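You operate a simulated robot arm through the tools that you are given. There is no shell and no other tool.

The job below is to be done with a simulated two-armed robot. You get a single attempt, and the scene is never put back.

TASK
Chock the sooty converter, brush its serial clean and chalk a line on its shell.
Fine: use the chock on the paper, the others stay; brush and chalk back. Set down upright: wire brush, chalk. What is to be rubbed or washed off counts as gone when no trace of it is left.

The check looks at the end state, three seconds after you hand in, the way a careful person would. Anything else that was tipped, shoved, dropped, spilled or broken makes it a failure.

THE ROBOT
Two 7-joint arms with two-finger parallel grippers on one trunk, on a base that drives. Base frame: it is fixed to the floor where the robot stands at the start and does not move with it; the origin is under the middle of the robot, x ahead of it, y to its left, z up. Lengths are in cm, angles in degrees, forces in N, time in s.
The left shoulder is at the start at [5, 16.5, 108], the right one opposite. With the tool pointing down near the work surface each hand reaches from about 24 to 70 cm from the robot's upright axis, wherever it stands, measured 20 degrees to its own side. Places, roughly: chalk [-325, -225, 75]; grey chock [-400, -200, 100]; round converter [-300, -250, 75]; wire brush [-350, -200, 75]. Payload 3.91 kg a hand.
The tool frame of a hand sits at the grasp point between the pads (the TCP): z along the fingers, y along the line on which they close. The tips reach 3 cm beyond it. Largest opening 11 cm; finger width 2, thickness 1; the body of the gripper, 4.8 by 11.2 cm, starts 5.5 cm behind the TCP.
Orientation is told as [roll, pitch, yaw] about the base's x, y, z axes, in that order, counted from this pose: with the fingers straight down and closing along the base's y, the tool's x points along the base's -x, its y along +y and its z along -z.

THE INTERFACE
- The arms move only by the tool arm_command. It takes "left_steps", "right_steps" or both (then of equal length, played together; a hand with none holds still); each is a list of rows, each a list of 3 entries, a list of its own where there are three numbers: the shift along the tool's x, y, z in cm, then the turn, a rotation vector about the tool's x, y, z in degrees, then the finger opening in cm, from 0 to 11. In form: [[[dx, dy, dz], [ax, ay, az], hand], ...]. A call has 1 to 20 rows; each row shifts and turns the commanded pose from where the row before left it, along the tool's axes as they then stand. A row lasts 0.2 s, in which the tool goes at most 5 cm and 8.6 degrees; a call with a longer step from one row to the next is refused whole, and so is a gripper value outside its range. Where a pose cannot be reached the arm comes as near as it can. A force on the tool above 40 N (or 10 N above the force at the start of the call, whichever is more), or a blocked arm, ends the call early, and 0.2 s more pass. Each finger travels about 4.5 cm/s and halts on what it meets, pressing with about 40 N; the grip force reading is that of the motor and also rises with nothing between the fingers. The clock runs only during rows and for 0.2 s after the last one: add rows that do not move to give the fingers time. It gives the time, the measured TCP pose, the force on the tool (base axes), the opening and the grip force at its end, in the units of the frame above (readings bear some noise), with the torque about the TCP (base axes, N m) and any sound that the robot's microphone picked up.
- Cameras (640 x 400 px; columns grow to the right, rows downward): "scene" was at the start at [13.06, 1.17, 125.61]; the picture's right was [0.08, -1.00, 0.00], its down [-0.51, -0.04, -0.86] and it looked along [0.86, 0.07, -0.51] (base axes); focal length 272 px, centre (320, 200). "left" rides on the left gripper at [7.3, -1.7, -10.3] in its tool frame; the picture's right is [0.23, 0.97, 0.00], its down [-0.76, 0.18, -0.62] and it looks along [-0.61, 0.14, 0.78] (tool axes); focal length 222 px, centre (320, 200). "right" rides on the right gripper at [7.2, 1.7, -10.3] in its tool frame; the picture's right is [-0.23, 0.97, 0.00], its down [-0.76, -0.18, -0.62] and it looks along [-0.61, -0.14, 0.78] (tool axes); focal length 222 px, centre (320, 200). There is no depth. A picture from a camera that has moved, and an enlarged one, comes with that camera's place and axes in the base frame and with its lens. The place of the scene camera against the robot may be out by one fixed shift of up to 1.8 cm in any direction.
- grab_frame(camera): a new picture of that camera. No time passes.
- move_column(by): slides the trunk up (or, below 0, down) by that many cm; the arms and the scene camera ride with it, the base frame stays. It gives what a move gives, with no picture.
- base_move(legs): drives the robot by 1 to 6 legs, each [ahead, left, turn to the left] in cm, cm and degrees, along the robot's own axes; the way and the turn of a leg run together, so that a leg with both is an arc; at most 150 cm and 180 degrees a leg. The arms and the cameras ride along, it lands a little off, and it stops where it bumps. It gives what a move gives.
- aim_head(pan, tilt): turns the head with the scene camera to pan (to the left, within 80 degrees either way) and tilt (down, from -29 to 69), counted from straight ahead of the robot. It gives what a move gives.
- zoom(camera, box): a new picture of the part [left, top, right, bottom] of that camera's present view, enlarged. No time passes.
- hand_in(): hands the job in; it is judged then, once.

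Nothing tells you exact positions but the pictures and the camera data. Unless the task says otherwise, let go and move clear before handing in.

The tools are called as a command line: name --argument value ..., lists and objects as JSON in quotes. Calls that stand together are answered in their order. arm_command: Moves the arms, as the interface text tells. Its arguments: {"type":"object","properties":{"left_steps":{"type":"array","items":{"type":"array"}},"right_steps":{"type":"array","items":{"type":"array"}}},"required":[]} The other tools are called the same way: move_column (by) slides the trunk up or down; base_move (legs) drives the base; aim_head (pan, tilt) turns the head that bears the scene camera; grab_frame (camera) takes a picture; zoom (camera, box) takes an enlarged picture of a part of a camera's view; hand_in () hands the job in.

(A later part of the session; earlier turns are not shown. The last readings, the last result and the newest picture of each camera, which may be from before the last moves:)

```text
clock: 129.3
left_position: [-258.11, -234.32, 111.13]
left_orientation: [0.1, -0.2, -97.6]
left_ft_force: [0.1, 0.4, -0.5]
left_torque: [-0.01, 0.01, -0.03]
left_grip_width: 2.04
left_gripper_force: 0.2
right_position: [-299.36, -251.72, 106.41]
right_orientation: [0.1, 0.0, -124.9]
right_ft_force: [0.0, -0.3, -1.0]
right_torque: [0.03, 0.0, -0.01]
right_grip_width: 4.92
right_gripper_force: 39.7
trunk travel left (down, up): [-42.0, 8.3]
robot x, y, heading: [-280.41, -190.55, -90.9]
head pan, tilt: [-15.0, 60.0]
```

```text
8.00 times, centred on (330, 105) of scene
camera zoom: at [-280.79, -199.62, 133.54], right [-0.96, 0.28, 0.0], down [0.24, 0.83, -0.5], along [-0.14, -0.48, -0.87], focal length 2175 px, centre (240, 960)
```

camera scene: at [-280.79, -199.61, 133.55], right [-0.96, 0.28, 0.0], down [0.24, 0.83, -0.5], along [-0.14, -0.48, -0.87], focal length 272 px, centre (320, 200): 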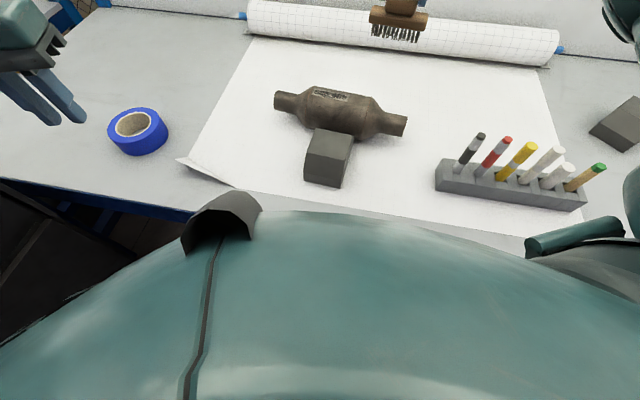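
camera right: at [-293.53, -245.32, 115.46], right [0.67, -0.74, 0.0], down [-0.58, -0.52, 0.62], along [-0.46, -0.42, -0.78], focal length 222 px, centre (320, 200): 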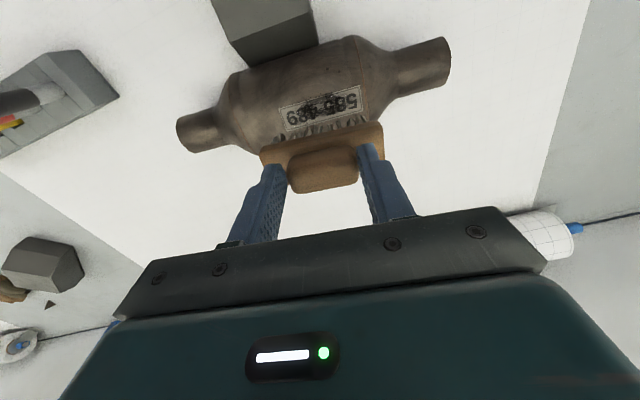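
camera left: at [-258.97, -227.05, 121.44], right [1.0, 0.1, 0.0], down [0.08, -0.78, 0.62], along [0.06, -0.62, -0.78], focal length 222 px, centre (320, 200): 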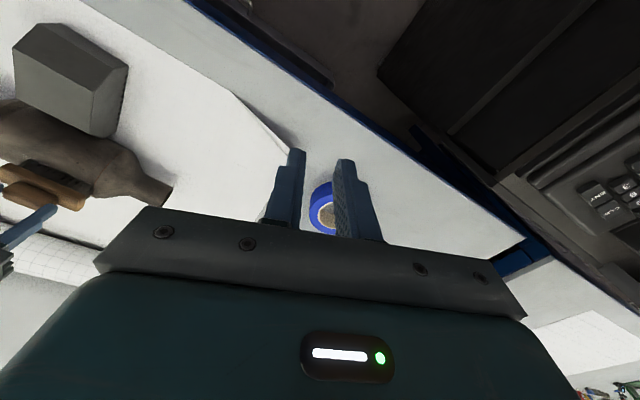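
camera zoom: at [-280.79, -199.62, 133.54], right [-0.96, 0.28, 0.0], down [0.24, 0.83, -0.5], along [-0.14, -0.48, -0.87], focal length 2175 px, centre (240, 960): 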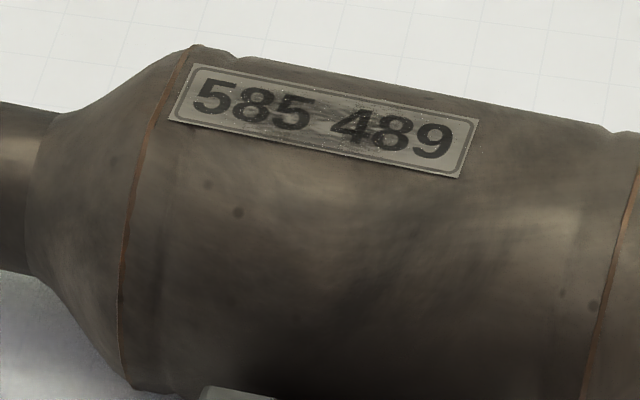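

Most of the soot is gone and "585 489" is readable, with a faint smear left in the middle. I do more strokes, also across the plate.

arm_command --right_steps '[[[2, 0, 3], [0, 0, 0], 4], [[0, 0, 3], [0, 0, 0], 4], [[0, 0, 0.85], [0, 0, 0], 4], [[0.8, 0.8, 0], [0, 0, 0], 4], [[0, 0.8, 0], [0, 0, 0], 4], [[0, -0.8, 0], [0, 0, 0], 4], [[0, -0.8, 0], [0, 0, 0], 4], [[0, -0.8, 0], [0, 0, 0], 4], [[0, -0.8, 0], [0, 0, 0], 4], [[-0.8, 0.8, 0], [0, 0, 0], 4], [[-0.8, 0.8, 0], [0, 0, 0], 4], [[0, 0.8, 0], [0, 0, 0], 4], [[0, 0.8, 0], [0, 0, 0], 4], [[0, -0.8, 0], [0, 0, 0], 4], [[0, -0.8, 0], [0, 0, 0], 4], [[0, -0.8, 0], [0, 0, 0], 4], [[0.8, 0, 0], [0, 0, 0], 4], [[0, 0.8, 0], [0, 0, 0], 4], [[0, 0, 0], [0, 0, 0], 4]]'

arm_command --right_steps '[[[0, 0, -1], [0, 0, 0], 4], [[0, 0, -4], [0, 0, 0], 4], [[-2, 0, -2], [0, 0, 0], 4], [[0, 0, 0], [0, 0, 0], 4]]'

zoom --camera "right" --box '[260, 50, 380, 125]'

zoom --camera "scene" --box '[290, 80, 370, 130]'

```text
clock: 133.3
left_position: [-258.12, -234.49, 111.16]
left_orientation: [-0.1, -0.1, -97.5]
left_ft_force: [-0.1, 0.1, 0.0]
left_torque: [-0.01, -0.02, -0.01]
left_grip_width: 1.98
left_gripper_force: 0.0
right_position: [-298.32, -250.1, 99.34]
right_orientation: [0.1, -0.2, -124.9]
right_ft_force: [-0.8, -0.3, -2.1]
right_torque: [0.0, -0.02, -0.03]
right_grip_width: 4.9
right_gripper_force: 40.0
trunk travel left (down, up): [-42.0, 8.3]
robot x, y, heading: [-279.85, -190.83, -90.9]
head pan, tilt: [-15.0, 60.0]
```

```text
clock: 134.3
left_position: [-258.06, -234.33, 111.22]
left_orientation: [0.1, -0.2, -97.4]
left_ft_force: [0.0, 0.4, -1.1]
left_torque: [-0.02, 0.03, 0.02]
left_grip_width: 2.0
left_gripper_force: 0.0
right_position: [-299.36, -251.61, 106.44]
right_orientation: [0.0, -0.2, -124.9]
right_ft_force: [-0.8, 0.6, -1.4]
right_torque: [0.01, -0.01, 0.03]
right_grip_width: 4.93
right_gripper_force: 40.0
trunk travel left (down, up): [-42.0, 8.3]
robot x, y, heading: [-279.82, -190.74, -91.1]
head pan, tilt: [-15.0, 60.0]
```

```text
5.33 times, centred on (320, 88) of right
camera zoom: at [-293.72, -246.68, 116.79], right [0.67, -0.74, 0.0], down [-0.58, -0.52, 0.62], along [-0.46, -0.42, -0.78], focal length 1185 px, centre (320, 800)
```

zoom: 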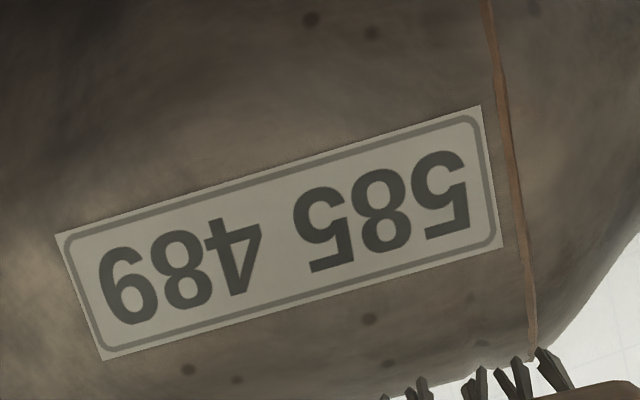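

```text
8.00 times, centred on (330, 105) of scene
camera zoom: at [-280.79, -199.61, 133.55], right [-0.96, 0.28, 0.0], down [0.24, 0.83, -0.5], along [-0.14, -0.48, -0.87], focal length 2175 px, centre (240, 960)
```

zoom: 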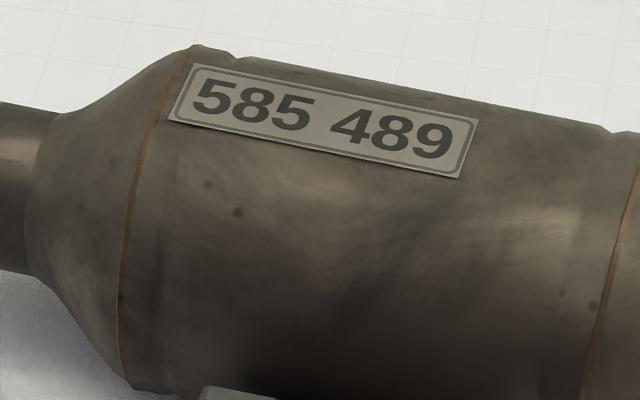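

The serial is spotless now. I raise the brush and drive back to return it to its place.

arm_command --right_steps '[[[0, 0, -3], [0, 0, 0], 4], [[0, 0, -3], [0, 0, 0], 4], [[0, 0, -3], [0, 0, 0], 4], [[2, -3.4, 0], [0, 0, 0], 4], [[2, -3.4, 0], [0, 0, 0], 4], [[2, -3.4, 0], [0, 0, -7], 4], [[2, -3.4, 0], [0, 0, -7], 4], [[3, -2.4, 0], [0, 0, -7], 4], [[3, -2.4, 0], [0, 0, -7], 4], [[0, 0, 0], [0, 0, 0], 4]]'

base_move --legs '[[-4, 0, 0], [0, 0, -25.7], [-9, 0, 0], [0, -31, 0]]'

grab_frame --camera "right"

aim_head --pan -45 --tilt 50

grab_frame --camera "scene"

```text
clock: 136.6
left_position: [-258.01, -234.43, 111.12]
left_orientation: [-0.1, -0.1, -97.4]
left_ft_force: [0.7, -0.6, -0.8]
left_torque: [-0.02, -0.02, 0.01]
left_grip_width: 1.99
left_gripper_force: 0.1
right_position: [-309.09, -230.55, 115.33]
right_orientation: [-0.1, -0.1, -96.8]
right_ft_force: [0.1, 0.1, -2.7]
right_torque: [0.03, 0.02, 0.0]
right_grip_width: 4.9
right_gripper_force: 40.0
trunk travel left (down, up): [-42.0, 8.3]
robot x, y, heading: [-280.24, -190.82, -90.8]
head pan, tilt: [-15.0, 60.0]
```

```text
clock: 142.4
left_position: [-303.48, -213.67, 111.08]
left_orientation: [0.1, -0.2, -123.1]
left_ft_force: [-0.5, -0.6, -0.1]
left_torque: [0.01, 0.06, 0.01]
left_grip_width: 2.01
left_gripper_force: 0.0
right_position: [-347.88, -187.95, 115.32]
right_orientation: [0.1, -0.1, -122.6]
right_ft_force: [-0.2, -0.4, -1.3]
right_torque: [0.01, -0.04, 0.02]
right_grip_width: 4.93
right_gripper_force: 39.8
trunk travel left (down, up): [-42.0, 8.3]
robot x, y, heading: [-304.08, -164.4, -116.9]
head pan, tilt: [-15.0, 60.0]
```

```text
taken
camera right: at [-342.45, -182.78, 125.67], right [0.7, -0.72, 0.0], down [-0.56, -0.55, 0.62], along [-0.45, -0.44, -0.78], focal length 222 px, centre (320, 200)
```

right: 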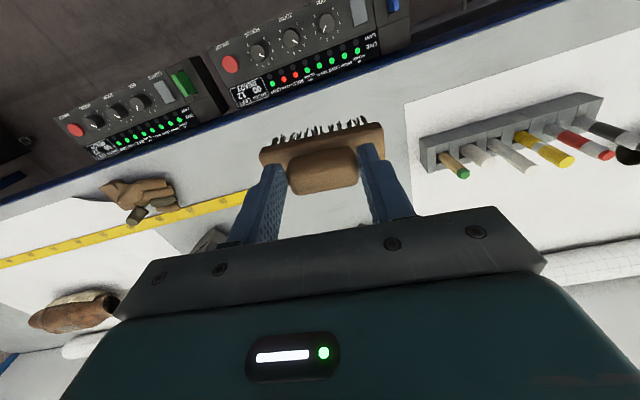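

```text
clock: 143.3
left_position: [-303.52, -213.69, 111.11]
left_orientation: [0.0, 0.0, -123.0]
left_ft_force: [0.6, -0.4, 0.7]
left_torque: [0.02, 0.05, 0.01]
left_grip_width: 2.02
left_gripper_force: 0.2
right_position: [-347.91, -188.05, 115.3]
right_orientation: [0.1, -0.1, -122.6]
right_ft_force: [0.0, 0.1, -1.0]
right_torque: [0.01, -0.01, 0.0]
right_grip_width: 4.92
right_gripper_force: 40.5
trunk travel left (down, up): [-42.0, 8.3]
robot x, y, heading: [-304.84, -165.09, -116.6]
head pan, tilt: [-45.0, 50.0]
```

```text
taken
camera scene: at [-311.87, -169.36, 134.8], right [-0.32, 0.95, 0.0], down [0.73, 0.24, -0.64], along [-0.61, -0.2, -0.77], focal length 272 px, centre (320, 200)
```

scene: 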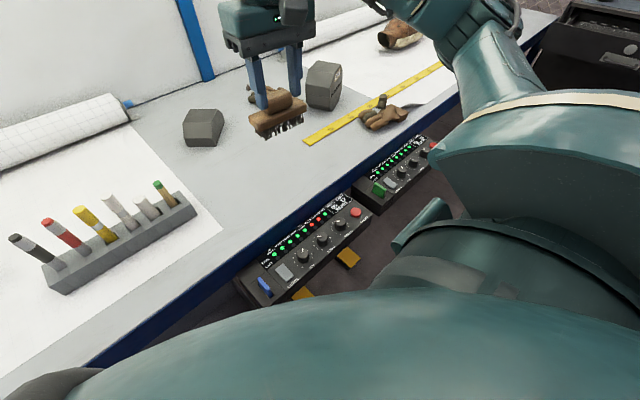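

arm_command --right_steps '[[[-3.56, 0.22, 0], [0, 0, 0], 4], [[-3.56, 0.22, 0], [0, 0, 0], 4], [[-3.56, 0.22, 0], [0, 0, 0], 4], [[-3.56, 0.22, 0], [0, 0, 0], 4], [[-3.56, 0.22, 0], [0, 0, 0], 4], [[0, 0, 4], [0, 0, -1.6], 4], [[0, 0, 4.5], [0, 0, 0], 4], [[0, 0, 4.5], [0, 0, 0], 4], [[0, 0, 4.5], [0, 0, 0], 4], [[0, 0, 3.5], [0, 0, 0], 4], [[0, 0, 2.5], [0, 0, 0], 4], [[0, 0, 0], [0, 0, 0], 4]]'

zoom --camera "scene" --box '[190, 90, 350, 210]'

```text
clock: 145.9
left_position: [-303.64, -213.62, 111.14]
left_orientation: [0.0, 0.0, -123.1]
left_ft_force: [0.7, -0.7, -0.1]
left_torque: [0.0, 0.01, 0.0]
left_grip_width: 1.99
left_gripper_force: 0.1
right_position: [-356.45, -203.59, 91.74]
right_orientation: [0.0, -0.1, -120.9]
right_ft_force: [0.8, -0.6, -1.1]
right_torque: [0.03, -0.03, 0.02]
right_grip_width: 4.91
right_gripper_force: 39.8
trunk travel left (down, up): [-42.0, 8.3]
robot x, y, heading: [-304.2, -164.93, -116.8]
head pan, tilt: [-45.0, 50.0]
```

```text
3.33 times, centred on (270, 150) of scene
camera zoom: at [-311.87, -169.35, 134.8], right [-0.31, 0.95, 0.0], down [0.73, 0.24, -0.64], along [-0.61, -0.2, -0.77], focal length 906 px, centre (487, 367)
```

zoom: 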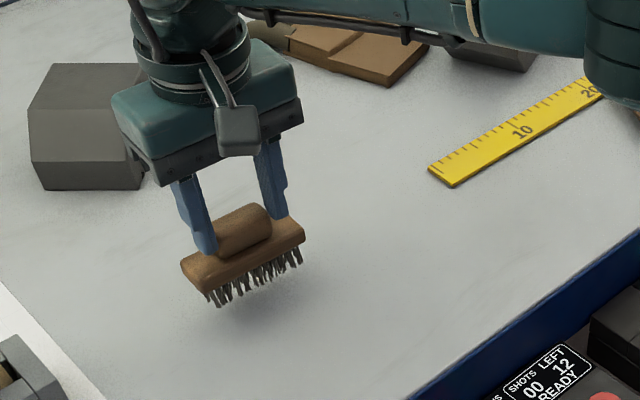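

arm_command --right_steps '[[[0, 0, 1.2], [0, 0, 0], 4], [[0, 0, 0.8], [0, 0, 0], 4], [[0, 0, 0], [0, 0, 0], 4]]'

arm_command --right_steps '[[[0, 0, 0.3], [0, 0, 0], 4], [[0, 0, 0], [0, 0, 0], 4]]'

```text
clock: 146.7
left_position: [-303.47, -213.59, 111.17]
left_orientation: [0.1, 0.0, -123.2]
left_ft_force: [-0.7, -0.1, -0.1]
left_torque: [-0.03, 0.01, -0.02]
left_grip_width: 2.01
left_gripper_force: 0.1
right_position: [-356.58, -203.55, 89.81]
right_orientation: [0.0, 0.0, -121.0]
right_ft_force: [0.9, 0.2, -1.7]
right_torque: [0.02, 0.01, -0.03]
right_grip_width: 4.91
right_gripper_force: 40.1
trunk travel left (down, up): [-42.0, 8.3]
robot x, y, heading: [-304.52, -164.82, -116.8]
head pan, tilt: [-45.0, 50.0]
```

```text
clock: 147.3
left_position: [-303.52, -213.6, 111.13]
left_orientation: [0.0, -0.1, -123.1]
left_ft_force: [0.2, 0.0, -0.6]
left_torque: [0.0, -0.02, 0.03]
left_grip_width: 1.98
left_gripper_force: 0.1
right_position: [-356.51, -203.57, 89.54]
right_orientation: [0.1, -0.1, -120.9]
right_ft_force: [-0.1, -0.5, -1.9]
right_torque: [0.04, 0.02, -0.04]
right_grip_width: 4.92
right_gripper_force: 40.3
trunk travel left (down, up): [-42.0, 8.3]
robot x, y, heading: [-304.32, -164.8, -116.8]
head pan, tilt: [-45.0, 50.0]
```

arm_command --right_steps '[[[0, 0, 0.2], [0, 0, 0], 4], [[0, 0, 0], [0, 0, 0], 4]]'

arm_command --right_steps '[[[0, 0, 0.15], [0, 0, 0], 4], [[0, 0, 0], [0, 0, 0], 4]]'

```text
clock: 147.9
left_position: [-303.4, -213.7, 111.23]
left_orientation: [0.0, -0.1, -123.1]
left_ft_force: [0.7, 0.5, -0.8]
left_torque: [-0.01, 0.03, 0.0]
left_grip_width: 2.0
left_gripper_force: 0.1
right_position: [-356.38, -203.62, 89.31]
right_orientation: [0.1, 0.0, -121.0]
right_ft_force: [0.5, -0.2, -1.6]
right_torque: [0.04, -0.01, 0.01]
right_grip_width: 4.93
right_gripper_force: 40.1
trunk travel left (down, up): [-42.0, 8.3]
robot x, y, heading: [-304.66, -164.82, -116.5]
head pan, tilt: [-45.0, 50.0]
```

```text
clock: 148.5
left_position: [-303.43, -213.57, 111.16]
left_orientation: [-0.2, -0.2, -123.1]
left_ft_force: [-0.4, 0.5, 0.4]
left_torque: [0.01, -0.02, 0.04]
left_grip_width: 2.01
left_gripper_force: 0.0
right_position: [-356.57, -203.44, 89.3]
right_orientation: [0.0, -0.3, -120.9]
right_ft_force: [1.3, 1.0, 4.9]
right_torque: [0.09, 0.1, -0.03]
right_grip_width: 4.89
right_gripper_force: 39.6
trunk travel left (down, up): [-42.0, 8.3]
robot x, y, heading: [-304.01, -164.78, -116.6]
head pan, tilt: [-45.0, 50.0]
```

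The brush touches the bench upright. I open the fingers and rise straight up.

arm_command --right_steps '[[[0, 0, -0.1], [0, 0, 0], 5.3], [[0, 0, 0], [0, 0, 0], 6], [[0, 0, 0], [0, 0, 0], 7], [[0, 0, 0], [0, 0, 0], 8], [[0, 0, -1], [0, 0, 0], 8], [[0, 0, -4], [0, 0, 0], 8], [[0, 0, -4.5], [0, 0, 0], 8], [[0, 0, -4.5], [0, 0, 0], 8], [[0, 0, -4.5], [0, 0, 0], 8], [[0, 0, -4.5], [0, 0, 0], 8], [[0, 0, 0], [0, 0, 0], 8]]'

zoom --camera "scene" --box '[190, 90, 350, 210]'

grab_frame --camera "right"

zoom --camera "right" --box '[430, 0, 640, 140]'

```text
clock: 150.9
left_position: [-303.53, -213.65, 111.24]
left_orientation: [0.0, -0.2, -123.0]
left_ft_force: [0.1, 0.1, 0.2]
left_torque: [0.02, -0.02, 0.0]
left_grip_width: 2.01
left_gripper_force: 0.2
right_position: [-356.28, -203.57, 112.55]
right_orientation: [0.1, -0.2, -121.0]
right_ft_force: [-0.7, 0.1, -0.3]
right_torque: [-0.03, -0.03, 0.04]
right_grip_width: 8.0
right_gripper_force: 0.1
trunk travel left (down, up): [-42.0, 8.3]
robot x, y, heading: [-304.49, -165.15, -116.7]
head pan, tilt: [-45.0, 50.0]
```

```text
3.33 times, centred on (270, 150) of scene
camera zoom: at [-311.9, -169.35, 134.8], right [-0.31, 0.95, 0.0], down [0.73, 0.24, -0.64], along [-0.61, -0.2, -0.77], focal length 906 px, centre (487, 367)
```

zoom: 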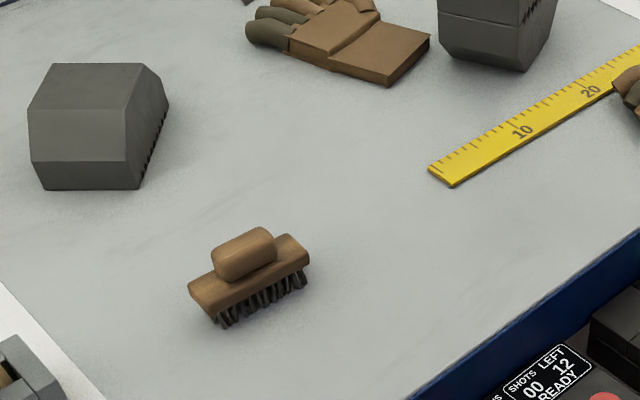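

```text
taken
camera right: at [-351.06, -198.16, 122.93], right [0.72, -0.7, 0.0], down [-0.54, -0.56, 0.62], along [-0.43, -0.45, -0.78], focal length 222 px, centre (320, 200)
```

right: 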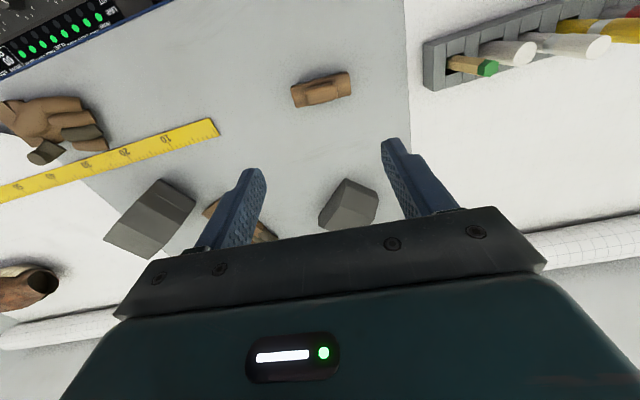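

```text
2.86 times, centred on (535, 70) of right
camera zoom: at [-351.06, -198.16, 122.93], right [0.72, -0.7, 0.0], down [-0.54, -0.56, 0.62], along [-0.43, -0.45, -0.78], focal length 635 px, centre (-294, 571)
```

zoom: 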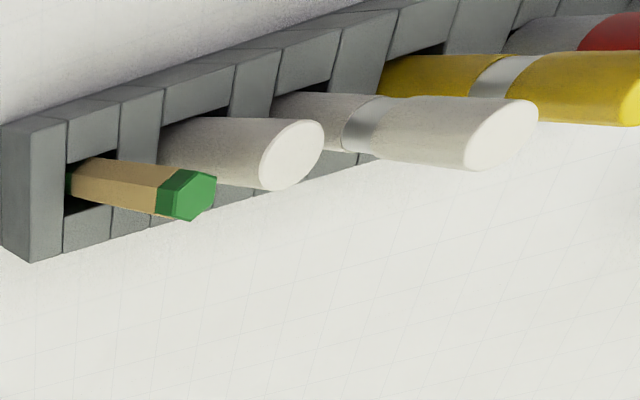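

The brush is back where it was, bristles down. Next the chalk, the plain white stick (5th in the rack); I drive to the same spot by the converter, from where the rack is also in reach.

arm_command --right_steps '[[[4, 0, -1], [0, 0, 0], 8], [[4, 0, -1], [0, 0, 0], 8], [[4, 0, -1], [0, 0, 0], 8], [[3, 0, 0], [0, 0, 0], 8]]'

base_move --legs '[[0, 31, 0], [9, 0, 0], [0, 0, 25], [3, 0, 0]]'

arm_command --right_steps '[[[1, -3, 0], [0, 0, -8], 7], [[1, -3, 0], [0, 0, -8], 6], [[1, -2, 0], [0, 0, -8], 6], [[0, 0, 0], [0, 0, -8], 6], [[0, 0, 0], [0, 0, -8], 6], [[0, 0, 0], [0, 0, -8], 6], [[0, 0, 0], [0, 0, -8], 6], [[0, 0, 0], [0, 0, -8], 6], [[0, 0, 0], [0, 0, 0], 6]]'

grab_frame --camera "right"

grab_frame --camera "scene"

```text
clock: 151.9
left_position: [-303.51, -213.47, 111.19]
left_orientation: [-0.1, -0.2, -123.1]
left_ft_force: [-0.5, -0.7, 0.6]
left_torque: [-0.03, -0.02, 0.04]
left_grip_width: 2.04
left_gripper_force: 0.0
right_position: [-348.83, -190.68, 115.5]
right_orientation: [-0.1, -0.2, -121.0]
right_ft_force: [-0.3, -0.4, 0.1]
right_torque: [-0.02, -0.04, 0.03]
right_grip_width: 8.02
right_gripper_force: 0.0
trunk travel left (down, up): [-42.0, 8.3]
robot x, y, heading: [-304.52, -164.93, -116.8]
head pan, tilt: [-45.0, 50.0]
```

```text
clock: 157.7
left_position: [-258.9, -234.05, 110.99]
left_orientation: [0.0, -0.1, -97.9]
left_ft_force: [-0.5, -0.7, -0.4]
left_torque: [0.02, -0.01, 0.01]
left_grip_width: 1.97
left_gripper_force: 0.0
right_position: [-309.64, -232.48, 115.27]
right_orientation: [0.0, 0.0, -95.8]
right_ft_force: [0.6, -0.7, -0.1]
right_torque: [0.02, 0.02, 0.03]
right_grip_width: 8.03
right_gripper_force: 0.0
trunk travel left (down, up): [-42.0, 8.3]
robot x, y, heading: [-280.57, -189.8, -91.5]
head pan, tilt: [-45.0, 50.0]
```

```text
clock: 159.7
left_position: [-258.93, -233.85, 111.18]
left_orientation: [0.0, 0.1, -97.9]
left_ft_force: [-1.0, 0.0, 0.1]
left_torque: [0.01, 0.02, -0.01]
left_grip_width: 2.0
left_gripper_force: 0.2
right_position: [-306.23, -223.73, 115.01]
right_orientation: [-0.1, -0.1, -31.8]
right_ft_force: [0.1, -0.2, 0.6]
right_torque: [0.01, -0.01, -0.01]
right_grip_width: 6.01
right_gripper_force: 0.1
right hand out of reach, approached as far as the arm can: row 5, 6, 7, 8
trunk travel left (down, up): [-42.0, 8.3]
robot x, y, heading: [-280.7, -190.01, -91.3]
head pan, tilt: [-45.0, 50.0]
```

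```text
taken
camera right: at [-311.36, -218.46, 125.42], right [0.71, 0.71, 0.0], down [0.55, -0.55, 0.62], along [0.44, -0.44, -0.78], focal length 222 px, centre (320, 200)
```

right: 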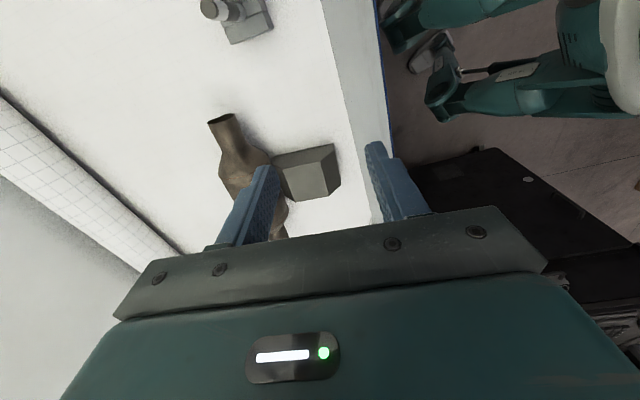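

```text
taken
camera scene: at [-285.06, -197.8, 134.8], right [-0.69, 0.73, 0.0], down [0.56, 0.53, -0.64], along [-0.47, -0.44, -0.77], focal length 272 px, centre (320, 200)
```

scene: 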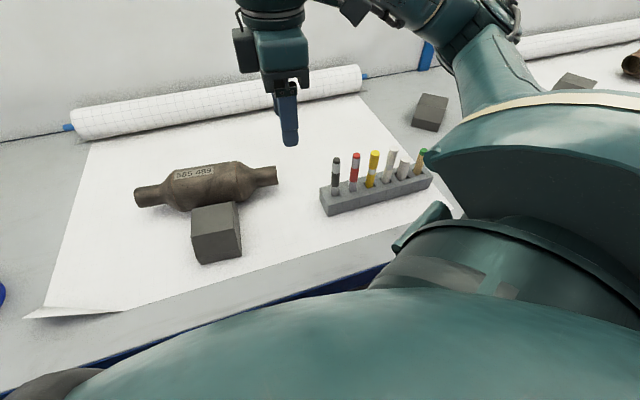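

The hand is now turned across the rack line. I move it over the chalk at safe height and look.

arm_command --right_steps '[[[4.3, -1.35, 0], [0, 0, 0], 6], [[4.3, -1.35, 0], [0, 0, 0], 6], [[4.3, -1.35, 0], [0, 0, 0], 6], [[4.3, -1.35, 0], [0, 0, 0], 6], [[4.3, -1.35, 0], [0, 0, 0], 6], [[4.3, -1.35, 0], [0, 0, 0], 6], [[4.1, -1.4, 0], [0, 0, 0], 6], [[0, 0, 0], [0, 0, 0], 6]]'

grab_frame --camera "right"

grab_frame --camera "scene"

```text
clock: 161.5
left_position: [-258.96, -234.01, 111.07]
left_orientation: [0.1, -0.1, -97.8]
left_ft_force: [-0.3, -0.3, -0.1]
left_torque: [-0.02, 0.03, -0.02]
left_grip_width: 1.96
left_gripper_force: 0.0
right_position: [-310.65, -211.13, 115.88]
right_orientation: [-0.1, -0.1, -31.7]
right_ft_force: [0.1, 0.0, 0.0]
right_torque: [-0.03, 0.01, 0.01]
right_grip_width: 6.0
right_gripper_force: 0.0
right hand out of reach, approached as far as the arm can: row 1, 2, 3, 4, 5, 6, 7
trunk travel left (down, up): [-42.0, 8.3]
robot x, y, heading: [-280.58, -190.36, -91.3]
head pan, tilt: [-45.0, 50.0]
```

```text
taken
camera right: at [-315.79, -205.86, 126.29], right [0.71, 0.71, 0.0], down [0.55, -0.55, 0.62], along [0.44, -0.44, -0.78], focal length 222 px, centre (320, 200)
```

right: 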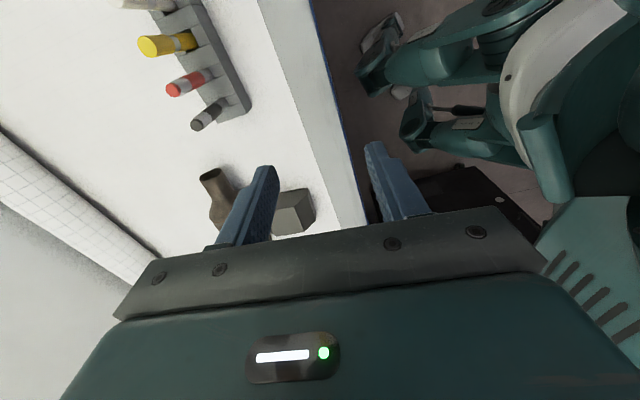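

```text
taken
camera scene: at [-285.02, -197.8, 134.8], right [-0.69, 0.73, 0.0], down [0.56, 0.53, -0.64], along [-0.47, -0.44, -0.77], focal length 272 px, centre (320, 200)
```

scene: 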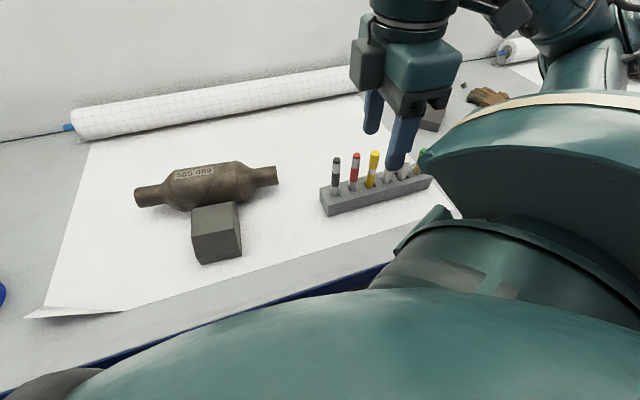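

That wrist turn cannot reach the rack. The gaps beside the chalk are about 3 cm, enough for the fingers along the rack line, so I turn the hand back to the usual yaw.

arm_command --right_steps '[[[0, 0, 0], [0, 0, 8], 6], [[0, 0, 0], [0, 0, 8], 6], [[0, 0, 0], [0, 0, 8], 6], [[0, 0, 0], [0, 0, 8], 6], [[0, 0, 0], [0, 0, 8], 6]]'

```text
clock: 162.7
left_position: [-258.91, -233.89, 111.21]
left_orientation: [-0.1, -0.2, -97.9]
left_ft_force: [0.2, -0.1, -0.1]
left_torque: [-0.01, -0.01, 0.02]
left_grip_width: 2.0
left_gripper_force: 0.0
right_position: [-310.79, -211.37, 115.93]
right_orientation: [0.0, -0.1, -72.0]
right_ft_force: [0.1, 0.2, -0.1]
right_torque: [0.01, -0.01, -0.01]
right_grip_width: 5.97
right_gripper_force: 0.0
trunk travel left (down, up): [-42.0, 8.3]
robot x, y, heading: [-280.46, -189.97, -91.4]
head pan, tilt: [-45.0, 50.0]
```

arm_command --right_steps '[[[0, 0, 0], [0, 0, 8], 6], [[0, 0, 0], [0, 0, 8], 6], [[0, 0, 0], [0, 0, 8], 6], [[0, 0, 0], [0, 0, 8], 6], [[0, 0, 0], [0, 0, 8], 6], [[0, 0, 0], [0, 0, 8], 6], [[2.6, -4, 0], [0, 0, 0], 6], [[1.5, -4.5, 0], [0, 0, 0], 6], [[0, -4.5, 0], [0, 0, 0], 6], [[0, -4.5, 0], [0, 0, 0], 6], [[0, 0, 0], [0, 0, 0], 6]]'

grab_frame --camera "right"

grab_frame --camera "scene"

```text
clock: 165.1
left_position: [-258.91, -233.91, 111.07]
left_orientation: [0.0, 0.0, -97.9]
left_ft_force: [-0.9, -0.1, -0.4]
left_torque: [-0.02, 0.01, -0.02]
left_grip_width: 1.98
left_gripper_force: 0.0
right_position: [-324.59, -199.64, 117.11]
right_orientation: [0.1, -0.1, -119.8]
right_ft_force: [0.0, 0.1, 0.3]
right_torque: [-0.02, -0.02, 0.01]
right_grip_width: 6.0
right_gripper_force: 0.0
right hand out of reach, approached as far as the arm can: row 7, 8
trunk travel left (down, up): [-42.0, 8.3]
robot x, y, heading: [-280.63, -190.0, -91.6]
head pan, tilt: [-45.0, 50.0]
```

```text
taken
camera right: at [-319.39, -194.22, 127.55], right [0.73, -0.68, 0.0], down [-0.53, -0.57, 0.62], along [-0.42, -0.46, -0.78], focal length 222 px, centre (320, 200)
```

right: 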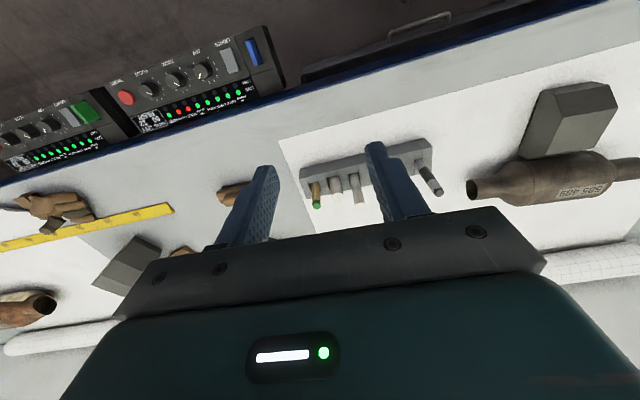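

```text
taken
camera scene: at [-285.02, -197.83, 134.8], right [-0.69, 0.73, 0.0], down [0.56, 0.53, -0.64], along [-0.47, -0.44, -0.77], focal length 272 px, centre (320, 200)
```

scene: 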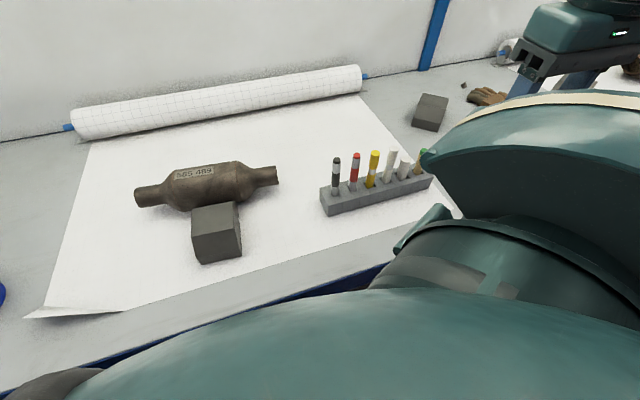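

The hand is too close to my body here; I turn the base back 25° so the rack lies ahead of the right arm.

base_move --legs '[[-3, 0, 0], [0, 0, -25.3]]'

aim_head --pan -30 --tilt 50

grab_frame --camera "right"

grab_frame --camera "scene"

```text
clock: 167.2
left_position: [-279.66, -235.79, 111.18]
left_orientation: [0.0, -0.1, -123.2]
left_ft_force: [-0.4, -0.3, -0.4]
left_torque: [0.02, 0.03, -0.03]
left_grip_width: 1.99
left_gripper_force: 0.1
right_position: [-324.36, -176.74, 117.23]
right_orientation: [0.2, -0.1, -145.1]
right_ft_force: [-0.1, 0.8, -0.3]
right_torque: [-0.01, 0.0, -0.01]
right_grip_width: 6.0
right_gripper_force: 0.1
trunk travel left (down, up): [-42.0, 8.3]
robot x, y, heading: [-280.12, -186.87, -116.8]
head pan, tilt: [-45.0, 50.0]
```

```text
clock: 168.0
left_position: [-279.67, -235.93, 111.12]
left_orientation: [0.0, 0.0, -123.1]
left_ft_force: [0.6, 0.3, 0.1]
left_torque: [0.0, -0.04, -0.03]
left_grip_width: 1.99
left_gripper_force: 0.1
right_position: [-324.27, -176.8, 117.14]
right_orientation: [0.1, -0.1, -145.0]
right_ft_force: [0.0, 0.3, 0.9]
right_torque: [0.01, 0.0, -0.02]
right_grip_width: 5.97
right_gripper_force: 0.0
trunk travel left (down, up): [-42.0, 8.3]
robot x, y, heading: [-280.39, -186.98, -117.1]
head pan, tilt: [-30.0, 50.0]
```

```text
taken
camera right: at [-317.33, -174.12, 127.56], right [0.37, -0.93, 0.0], down [-0.73, -0.29, 0.62], along [-0.58, -0.23, -0.78], focal length 222 px, centre (320, 200)
```

right: 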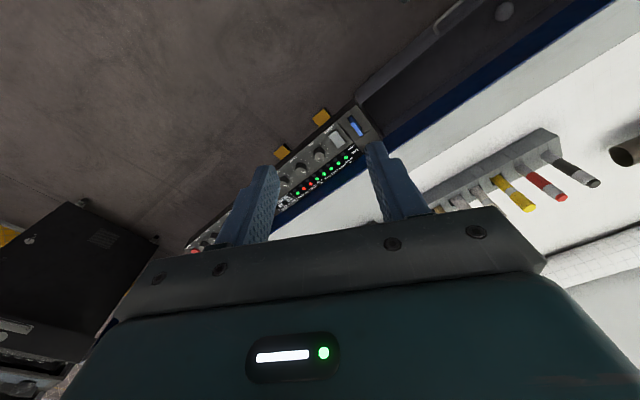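

```text
taken
camera scene: at [-287.06, -193.33, 134.8], right [-0.55, 0.84, 0.0], down [0.64, 0.42, -0.64], along [-0.54, -0.35, -0.77], focal length 272 px, centre (320, 200)
```

scene: 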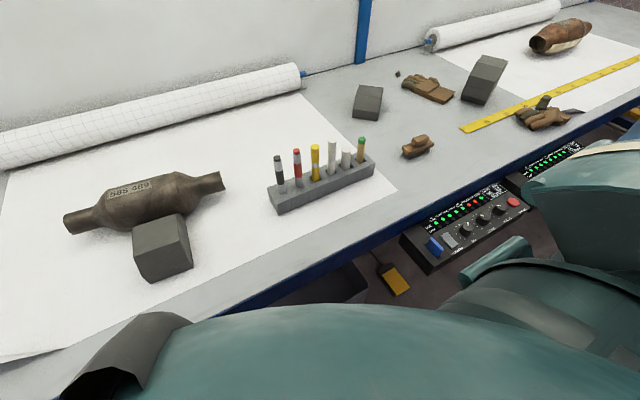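

arm_command --right_steps '[[[0, 0, 0], [0, 0, -8], 6], [[0, 0, 0], [0, 0, -8], 6], [[0, 0, 0], [0, 0, -8], 5], [[-4.4, 1.07, 0], [0, 0, 0], 4.5], [[-4.4, 1.07, 0], [0, 0, 0], 4.5], [[-4.4, 1.07, 0], [0, 0, 0], 4.5], [[-4.4, 1.07, 0], [0, 0, 0], 4.5], [[-4.4, 1.07, 0], [0, 0, 0], 4.5], [[-4.4, 1.07, 0], [0, 0, 0], 4.5], [[-4.4, 1.07, 0], [0, 0, 0], 4.5], [[-4.4, 1.07, 0], [0, 0, 0], 4.5], [[-4.4, 1.07, 2], [0, 0, 0], 4.5], [[0, 0, 2], [0, 0, 0], 4.5], [[0, 0, 0], [0, 0, 0], 4.5]]'

grab_frame --camera "right"

zoom --camera "right" --box '[240, 60, 480, 220]'

zoom --camera "scene" --box '[250, 100, 410, 230]'

```text
clock: 171.0
left_position: [-279.58, -235.87, 111.21]
left_orientation: [-0.1, -0.2, -123.3]
left_ft_force: [-0.6, 0.0, -0.4]
left_torque: [0.0, -0.02, 0.01]
left_grip_width: 2.02
left_gripper_force: 0.1
right_position: [-336.78, -215.86, 113.45]
right_orientation: [0.1, -0.2, -121.1]
right_ft_force: [-0.3, -0.3, -0.1]
right_torque: [0.03, 0.02, 0.05]
right_grip_width: 4.51
right_gripper_force: 0.1
trunk travel left (down, up): [-42.0, 8.3]
robot x, y, heading: [-280.62, -186.95, -116.9]
head pan, tilt: [-30.0, 50.0]
```

```text
taken
camera right: at [-331.36, -210.59, 123.86], right [0.72, -0.7, 0.0], down [-0.55, -0.56, 0.62], along [-0.43, -0.45, -0.78], focal length 222 px, centre (320, 200)
```

right: 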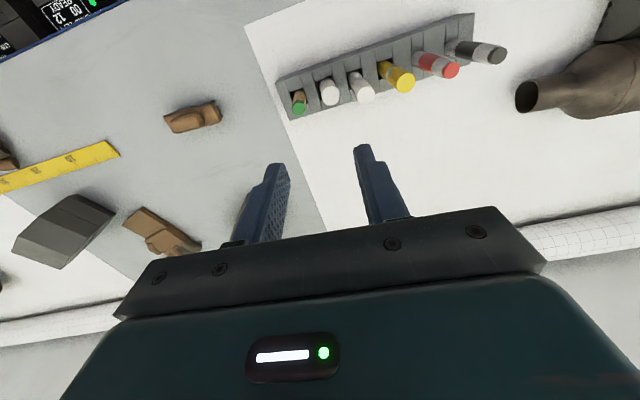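

```text
2.50 times, centred on (360, 140) of right
camera zoom: at [-331.36, -210.59, 123.86], right [0.72, -0.7, 0.0], down [-0.55, -0.56, 0.62], along [-0.43, -0.45, -0.78], focal length 555 px, centre (220, 350)
```

zoom: 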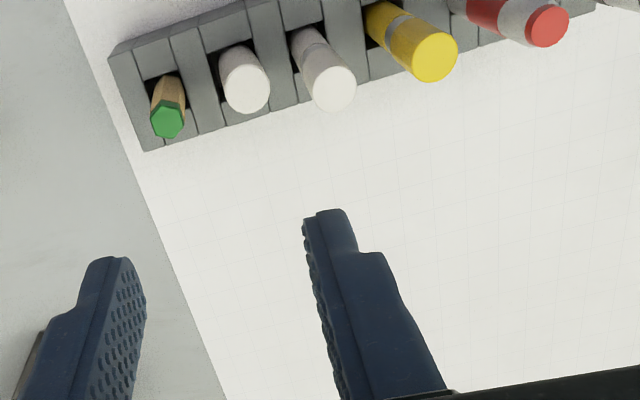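

```text
3.08 times, centred on (330, 165) of scene
camera zoom: at [-287.05, -193.38, 134.8], right [-0.55, 0.84, 0.0], down [0.64, 0.42, -0.64], along [-0.54, -0.35, -0.77], focal length 836 px, centre (289, 308)
```

zoom: 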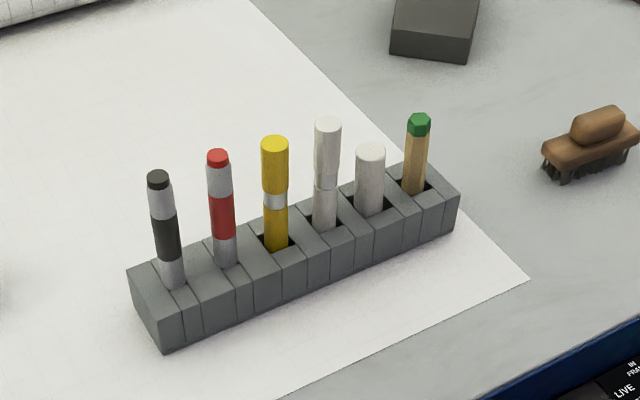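

The chalk stands with only about 1.8 cm between it and the white marker, so gripping across the rack is safer. From this heading I test turning the wrist a quarter turn clockwise.

arm_command --right_steps '[[[0, 0, 0], [0, 0, 8], 6], [[0, 0, 0], [0, 0, 8], 6], [[0, 0, 0], [0, 0, 8], 6], [[0, 0, 0], [0, 0, 8], 6], [[0, 0, 0], [0, 0, 8], 6], [[0, 0, 0], [0, 0, 8], 6], [[0, 0, 0], [0, 0, 8], 6], [[0, 0, 0], [0, 0, 8], 6], [[0, 0, 0], [0, 0, 8], 6], [[0, 0, 0], [0, 0, 8], 6], [[0, 0, 0], [0, 0, 8], 6], [[0, 0, 0], [0, 0, 0], 6]]'

grab_frame --camera "right"

```text
clock: 173.6
left_position: [-279.59, -235.72, 111.13]
left_orientation: [0.1, -0.1, -123.1]
left_ft_force: [0.5, 0.5, 0.3]
left_torque: [-0.02, 0.03, -0.01]
left_grip_width: 2.0
left_gripper_force: 0.1
right_position: [-336.6, -215.78, 113.18]
right_orientation: [0.1, 0.1, 150.9]
right_ft_force: [0.6, 0.0, -0.4]
right_torque: [0.0, -0.02, 0.0]
right_grip_width: 6.03
right_gripper_force: 0.0
trunk travel left (down, up): [-42.0, 8.3]
robot x, y, heading: [-280.08, -186.91, -116.6]
head pan, tilt: [-30.0, 50.0]
```

```text
taken
camera right: at [-330.9, -220.78, 123.63], right [-0.67, -0.74, 0.0], down [-0.58, 0.53, 0.62], along [-0.46, 0.42, -0.78], focal length 222 px, centre (320, 200)
```

right: 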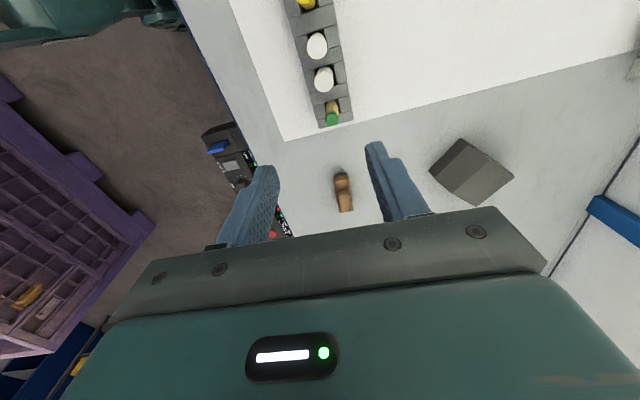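

The clockwise quarter turn works. I zoom on the chalk from here.

zoom --camera "right" --box '[260, 20, 400, 140]'

```text
3.33 times, centred on (330, 80) of right
camera zoom: at [-330.9, -220.78, 123.63], right [-0.67, -0.74, 0.0], down [-0.58, 0.53, 0.62], along [-0.46, 0.42, -0.78], focal length 740 px, centre (287, 600)
```

zoom: 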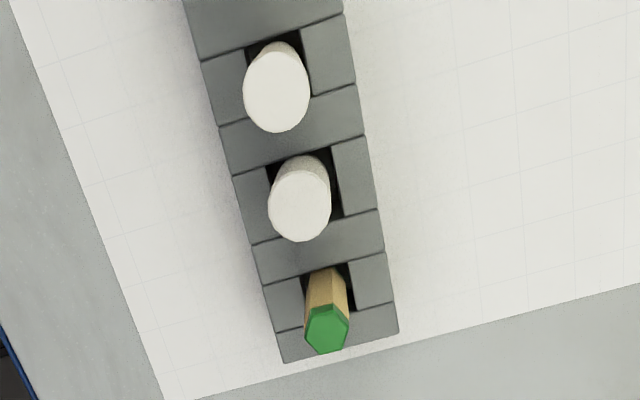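

The chalk is upright, 2.4 cm thick, its top at about (-335.5, -217.3, 91.4). I centre the hand and go down to just above it.

arm_command --right_steps '[[[1.71, 0.82, 2], [0, 0, -1.6], 6], [[0, 0, 4], [0, 0, 0], 6], [[0, 0, 4], [0, 0, 0], 6], [[0, 0, 4], [0, 0, 0], 6], [[0, 0, 3], [0, 0, 0], 6], [[0, 0, 0], [0, 0, 0], 6]]'

grab_frame --camera "right"

zoom --camera "scene" --box '[250, 80, 430, 220]'

```text
clock: 175.0
left_position: [-279.65, -235.68, 111.17]
left_orientation: [0.0, -0.1, -123.2]
left_ft_force: [1.4, -0.3, 0.2]
left_torque: [0.0, -0.01, 0.02]
left_grip_width: 2.0
left_gripper_force: 0.1
right_position: [-335.5, -217.47, 96.31]
right_orientation: [0.2, 0.0, 152.5]
right_ft_force: [-0.3, -0.1, 0.4]
right_torque: [0.01, 0.01, 0.02]
right_grip_width: 6.01
right_gripper_force: 0.1
trunk travel left (down, up): [-42.0, 8.3]
robot x, y, heading: [-280.47, -187.0, -116.8]
head pan, tilt: [-30.0, 50.0]
```

```text
taken
camera right: at [-329.79, -222.27, 106.74], right [-0.65, -0.76, 0.0], down [-0.59, 0.51, 0.62], along [-0.47, 0.4, -0.78], focal length 222 px, centre (320, 200)
```

right: 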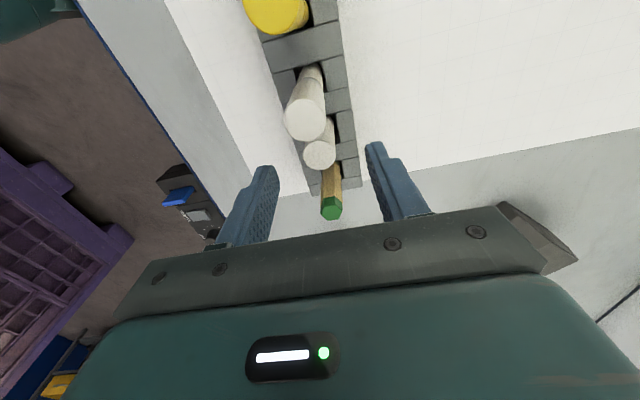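

```text
2.86 times, centred on (340, 150) of scene
camera zoom: at [-287.04, -193.33, 134.81], right [-0.55, 0.84, 0.0], down [0.64, 0.42, -0.64], along [-0.54, -0.35, -0.77], focal length 777 px, centre (263, 343)
```

zoom: 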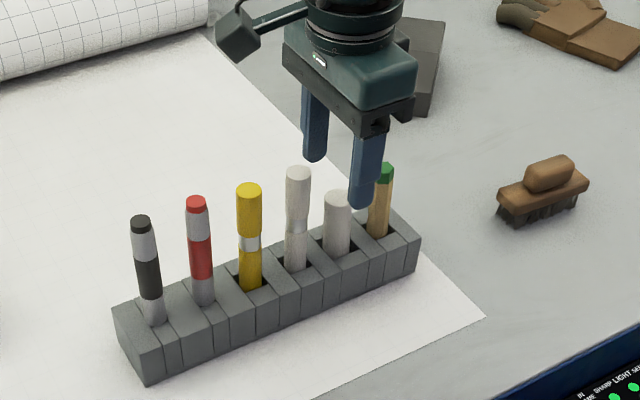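

Aligned within 3 mm. I descend around the chalk and close.

arm_command --right_steps '[[[-0.3, 0, 2], [0, 0, 0], 6], [[0, 0, 2], [0, 0, 0], 6], [[0, 0, 1.5], [0, 0, 0], 6], [[0, 0, 0], [0, 0, 0], 5], [[0, 0, 0], [0, 0, 0], 4], [[0, 0, 0], [0, 0, 0], 3], [[0, 0, 0], [0, 0, 0], 2.2], [[0, 0, 0], [0, 0, 0], 1.8], [[0, 0, 0], [0, 0, 0], 1.8]]'

grab_frame --camera "right"

zoom --camera "scene" --box '[250, 80, 430, 220]'

```text
clock: 177.0
left_position: [-279.54, -235.73, 111.1]
left_orientation: [0.1, -0.1, -123.2]
left_ft_force: [-0.8, -0.5, 0.4]
left_torque: [-0.02, -0.01, -0.02]
left_grip_width: 1.99
left_gripper_force: 0.1
right_position: [-335.8, -217.25, 90.74]
right_orientation: [0.1, 0.0, 152.5]
right_ft_force: [0.5, 0.2, 0.8]
right_torque: [-0.02, 0.04, 0.01]
right_grip_width: 2.36
right_gripper_force: 40.5
trunk travel left (down, up): [-42.0, 8.3]
robot x, y, heading: [-279.96, -187.23, -116.7]
head pan, tilt: [-30.0, 50.0]
```

```text
taken
camera right: at [-330.03, -222.08, 101.25], right [-0.65, -0.76, 0.0], down [-0.59, 0.51, 0.62], along [-0.47, 0.4, -0.78], focal length 222 px, centre (320, 200)
```

right: 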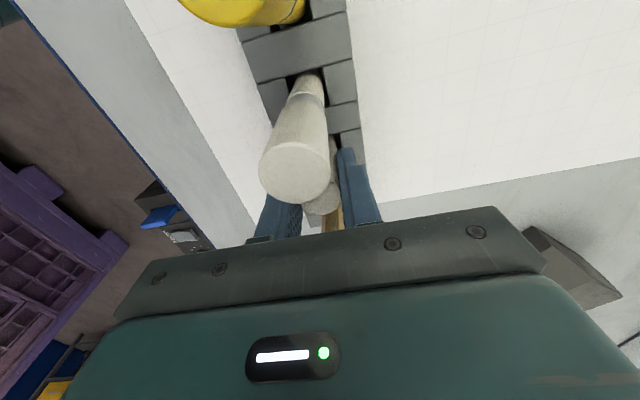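

```text
2.86 times, centred on (340, 150) of scene
camera zoom: at [-287.06, -193.34, 134.8], right [-0.55, 0.84, 0.0], down [0.64, 0.42, -0.64], along [-0.54, -0.35, -0.77], focal length 777 px, centre (263, 343)
```

zoom: 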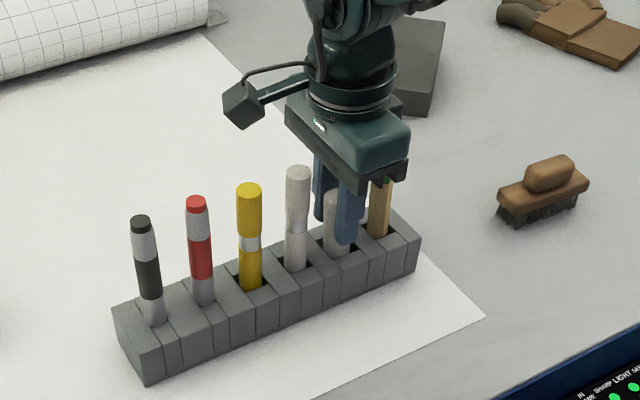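

Gripped at 2.4 cm. Home pose: TCP (-335.7, -217.3, 90.7), yaw 152.5. I lift it straight out.

arm_command --right_steps '[[[0, 0, -1], [0, 0, 0], 1.8], [[0, 0, -3], [0, 0, 0], 1.8], [[0, 0, -4], [0, 0, 0], 1.8], [[0, 0, -4], [0, 0, 0], 1.8], [[0, 0, -4], [0, 0, 0], 1.8], [[0, 0, -4], [0, 0, 0], 1.8], [[0, 0, -4], [0, 0, 0], 1.8], [[0, 0, 0], [0, 0, 0], 1.8]]'

grab_frame --camera "right"

grab_frame --camera "scene"

zoom --camera "scene" --box '[250, 50, 430, 220]'

```text
clock: 178.8
left_position: [-279.62, -235.83, 111.18]
left_orientation: [0.0, -0.1, -123.2]
left_ft_force: [-0.5, 0.6, -0.6]
left_torque: [0.02, 0.04, 0.0]
left_grip_width: 2.01
left_gripper_force: 0.0
right_position: [-335.72, -217.03, 114.79]
right_orientation: [0.2, 0.1, 152.6]
right_ft_force: [-1.0, 1.1, -0.5]
right_torque: [-0.01, -0.01, 0.02]
right_grip_width: 2.38
right_gripper_force: 40.1
trunk travel left (down, up): [-42.0, 8.3]
robot x, y, heading: [-280.69, -186.91, -116.5]
head pan, tilt: [-30.0, 50.0]
```

```text
taken
camera right: at [-329.98, -221.87, 125.25], right [-0.65, -0.76, 0.0], down [-0.59, 0.51, 0.62], along [-0.47, 0.4, -0.78], focal length 222 px, centre (320, 200)
```

right: 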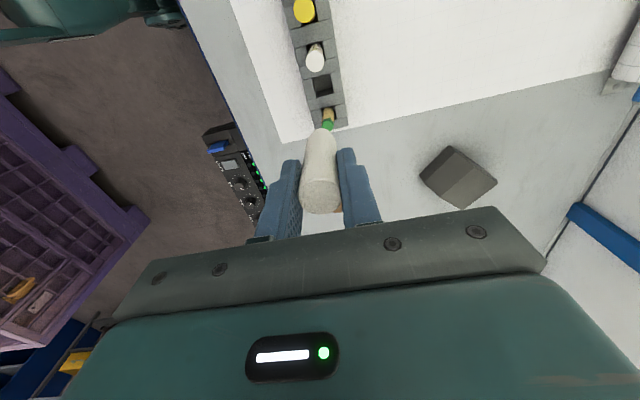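

```text
taken
camera scene: at [-287.1, -193.36, 134.8], right [-0.55, 0.84, 0.0], down [0.64, 0.42, -0.64], along [-0.54, -0.35, -0.77], focal length 272 px, centre (320, 200)
```

scene: 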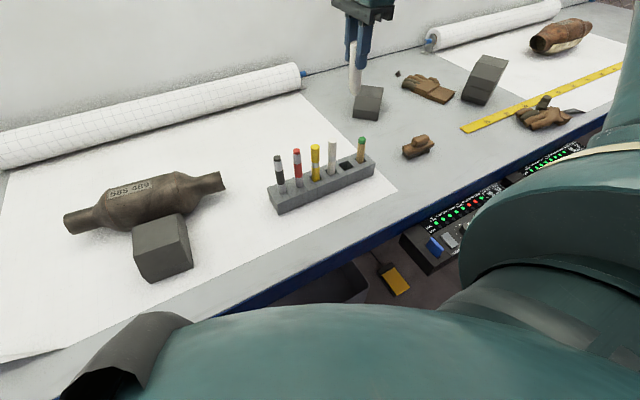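

```text
2.35 times, centred on (340, 135) of scene
camera zoom: at [-287.1, -193.36, 134.8], right [-0.55, 0.84, 0.0], down [0.64, 0.42, -0.64], along [-0.54, -0.35, -0.77], focal length 640 px, centre (273, 353)
```

zoom: 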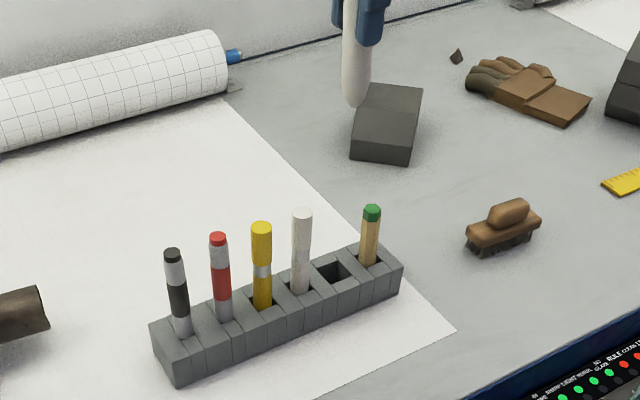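

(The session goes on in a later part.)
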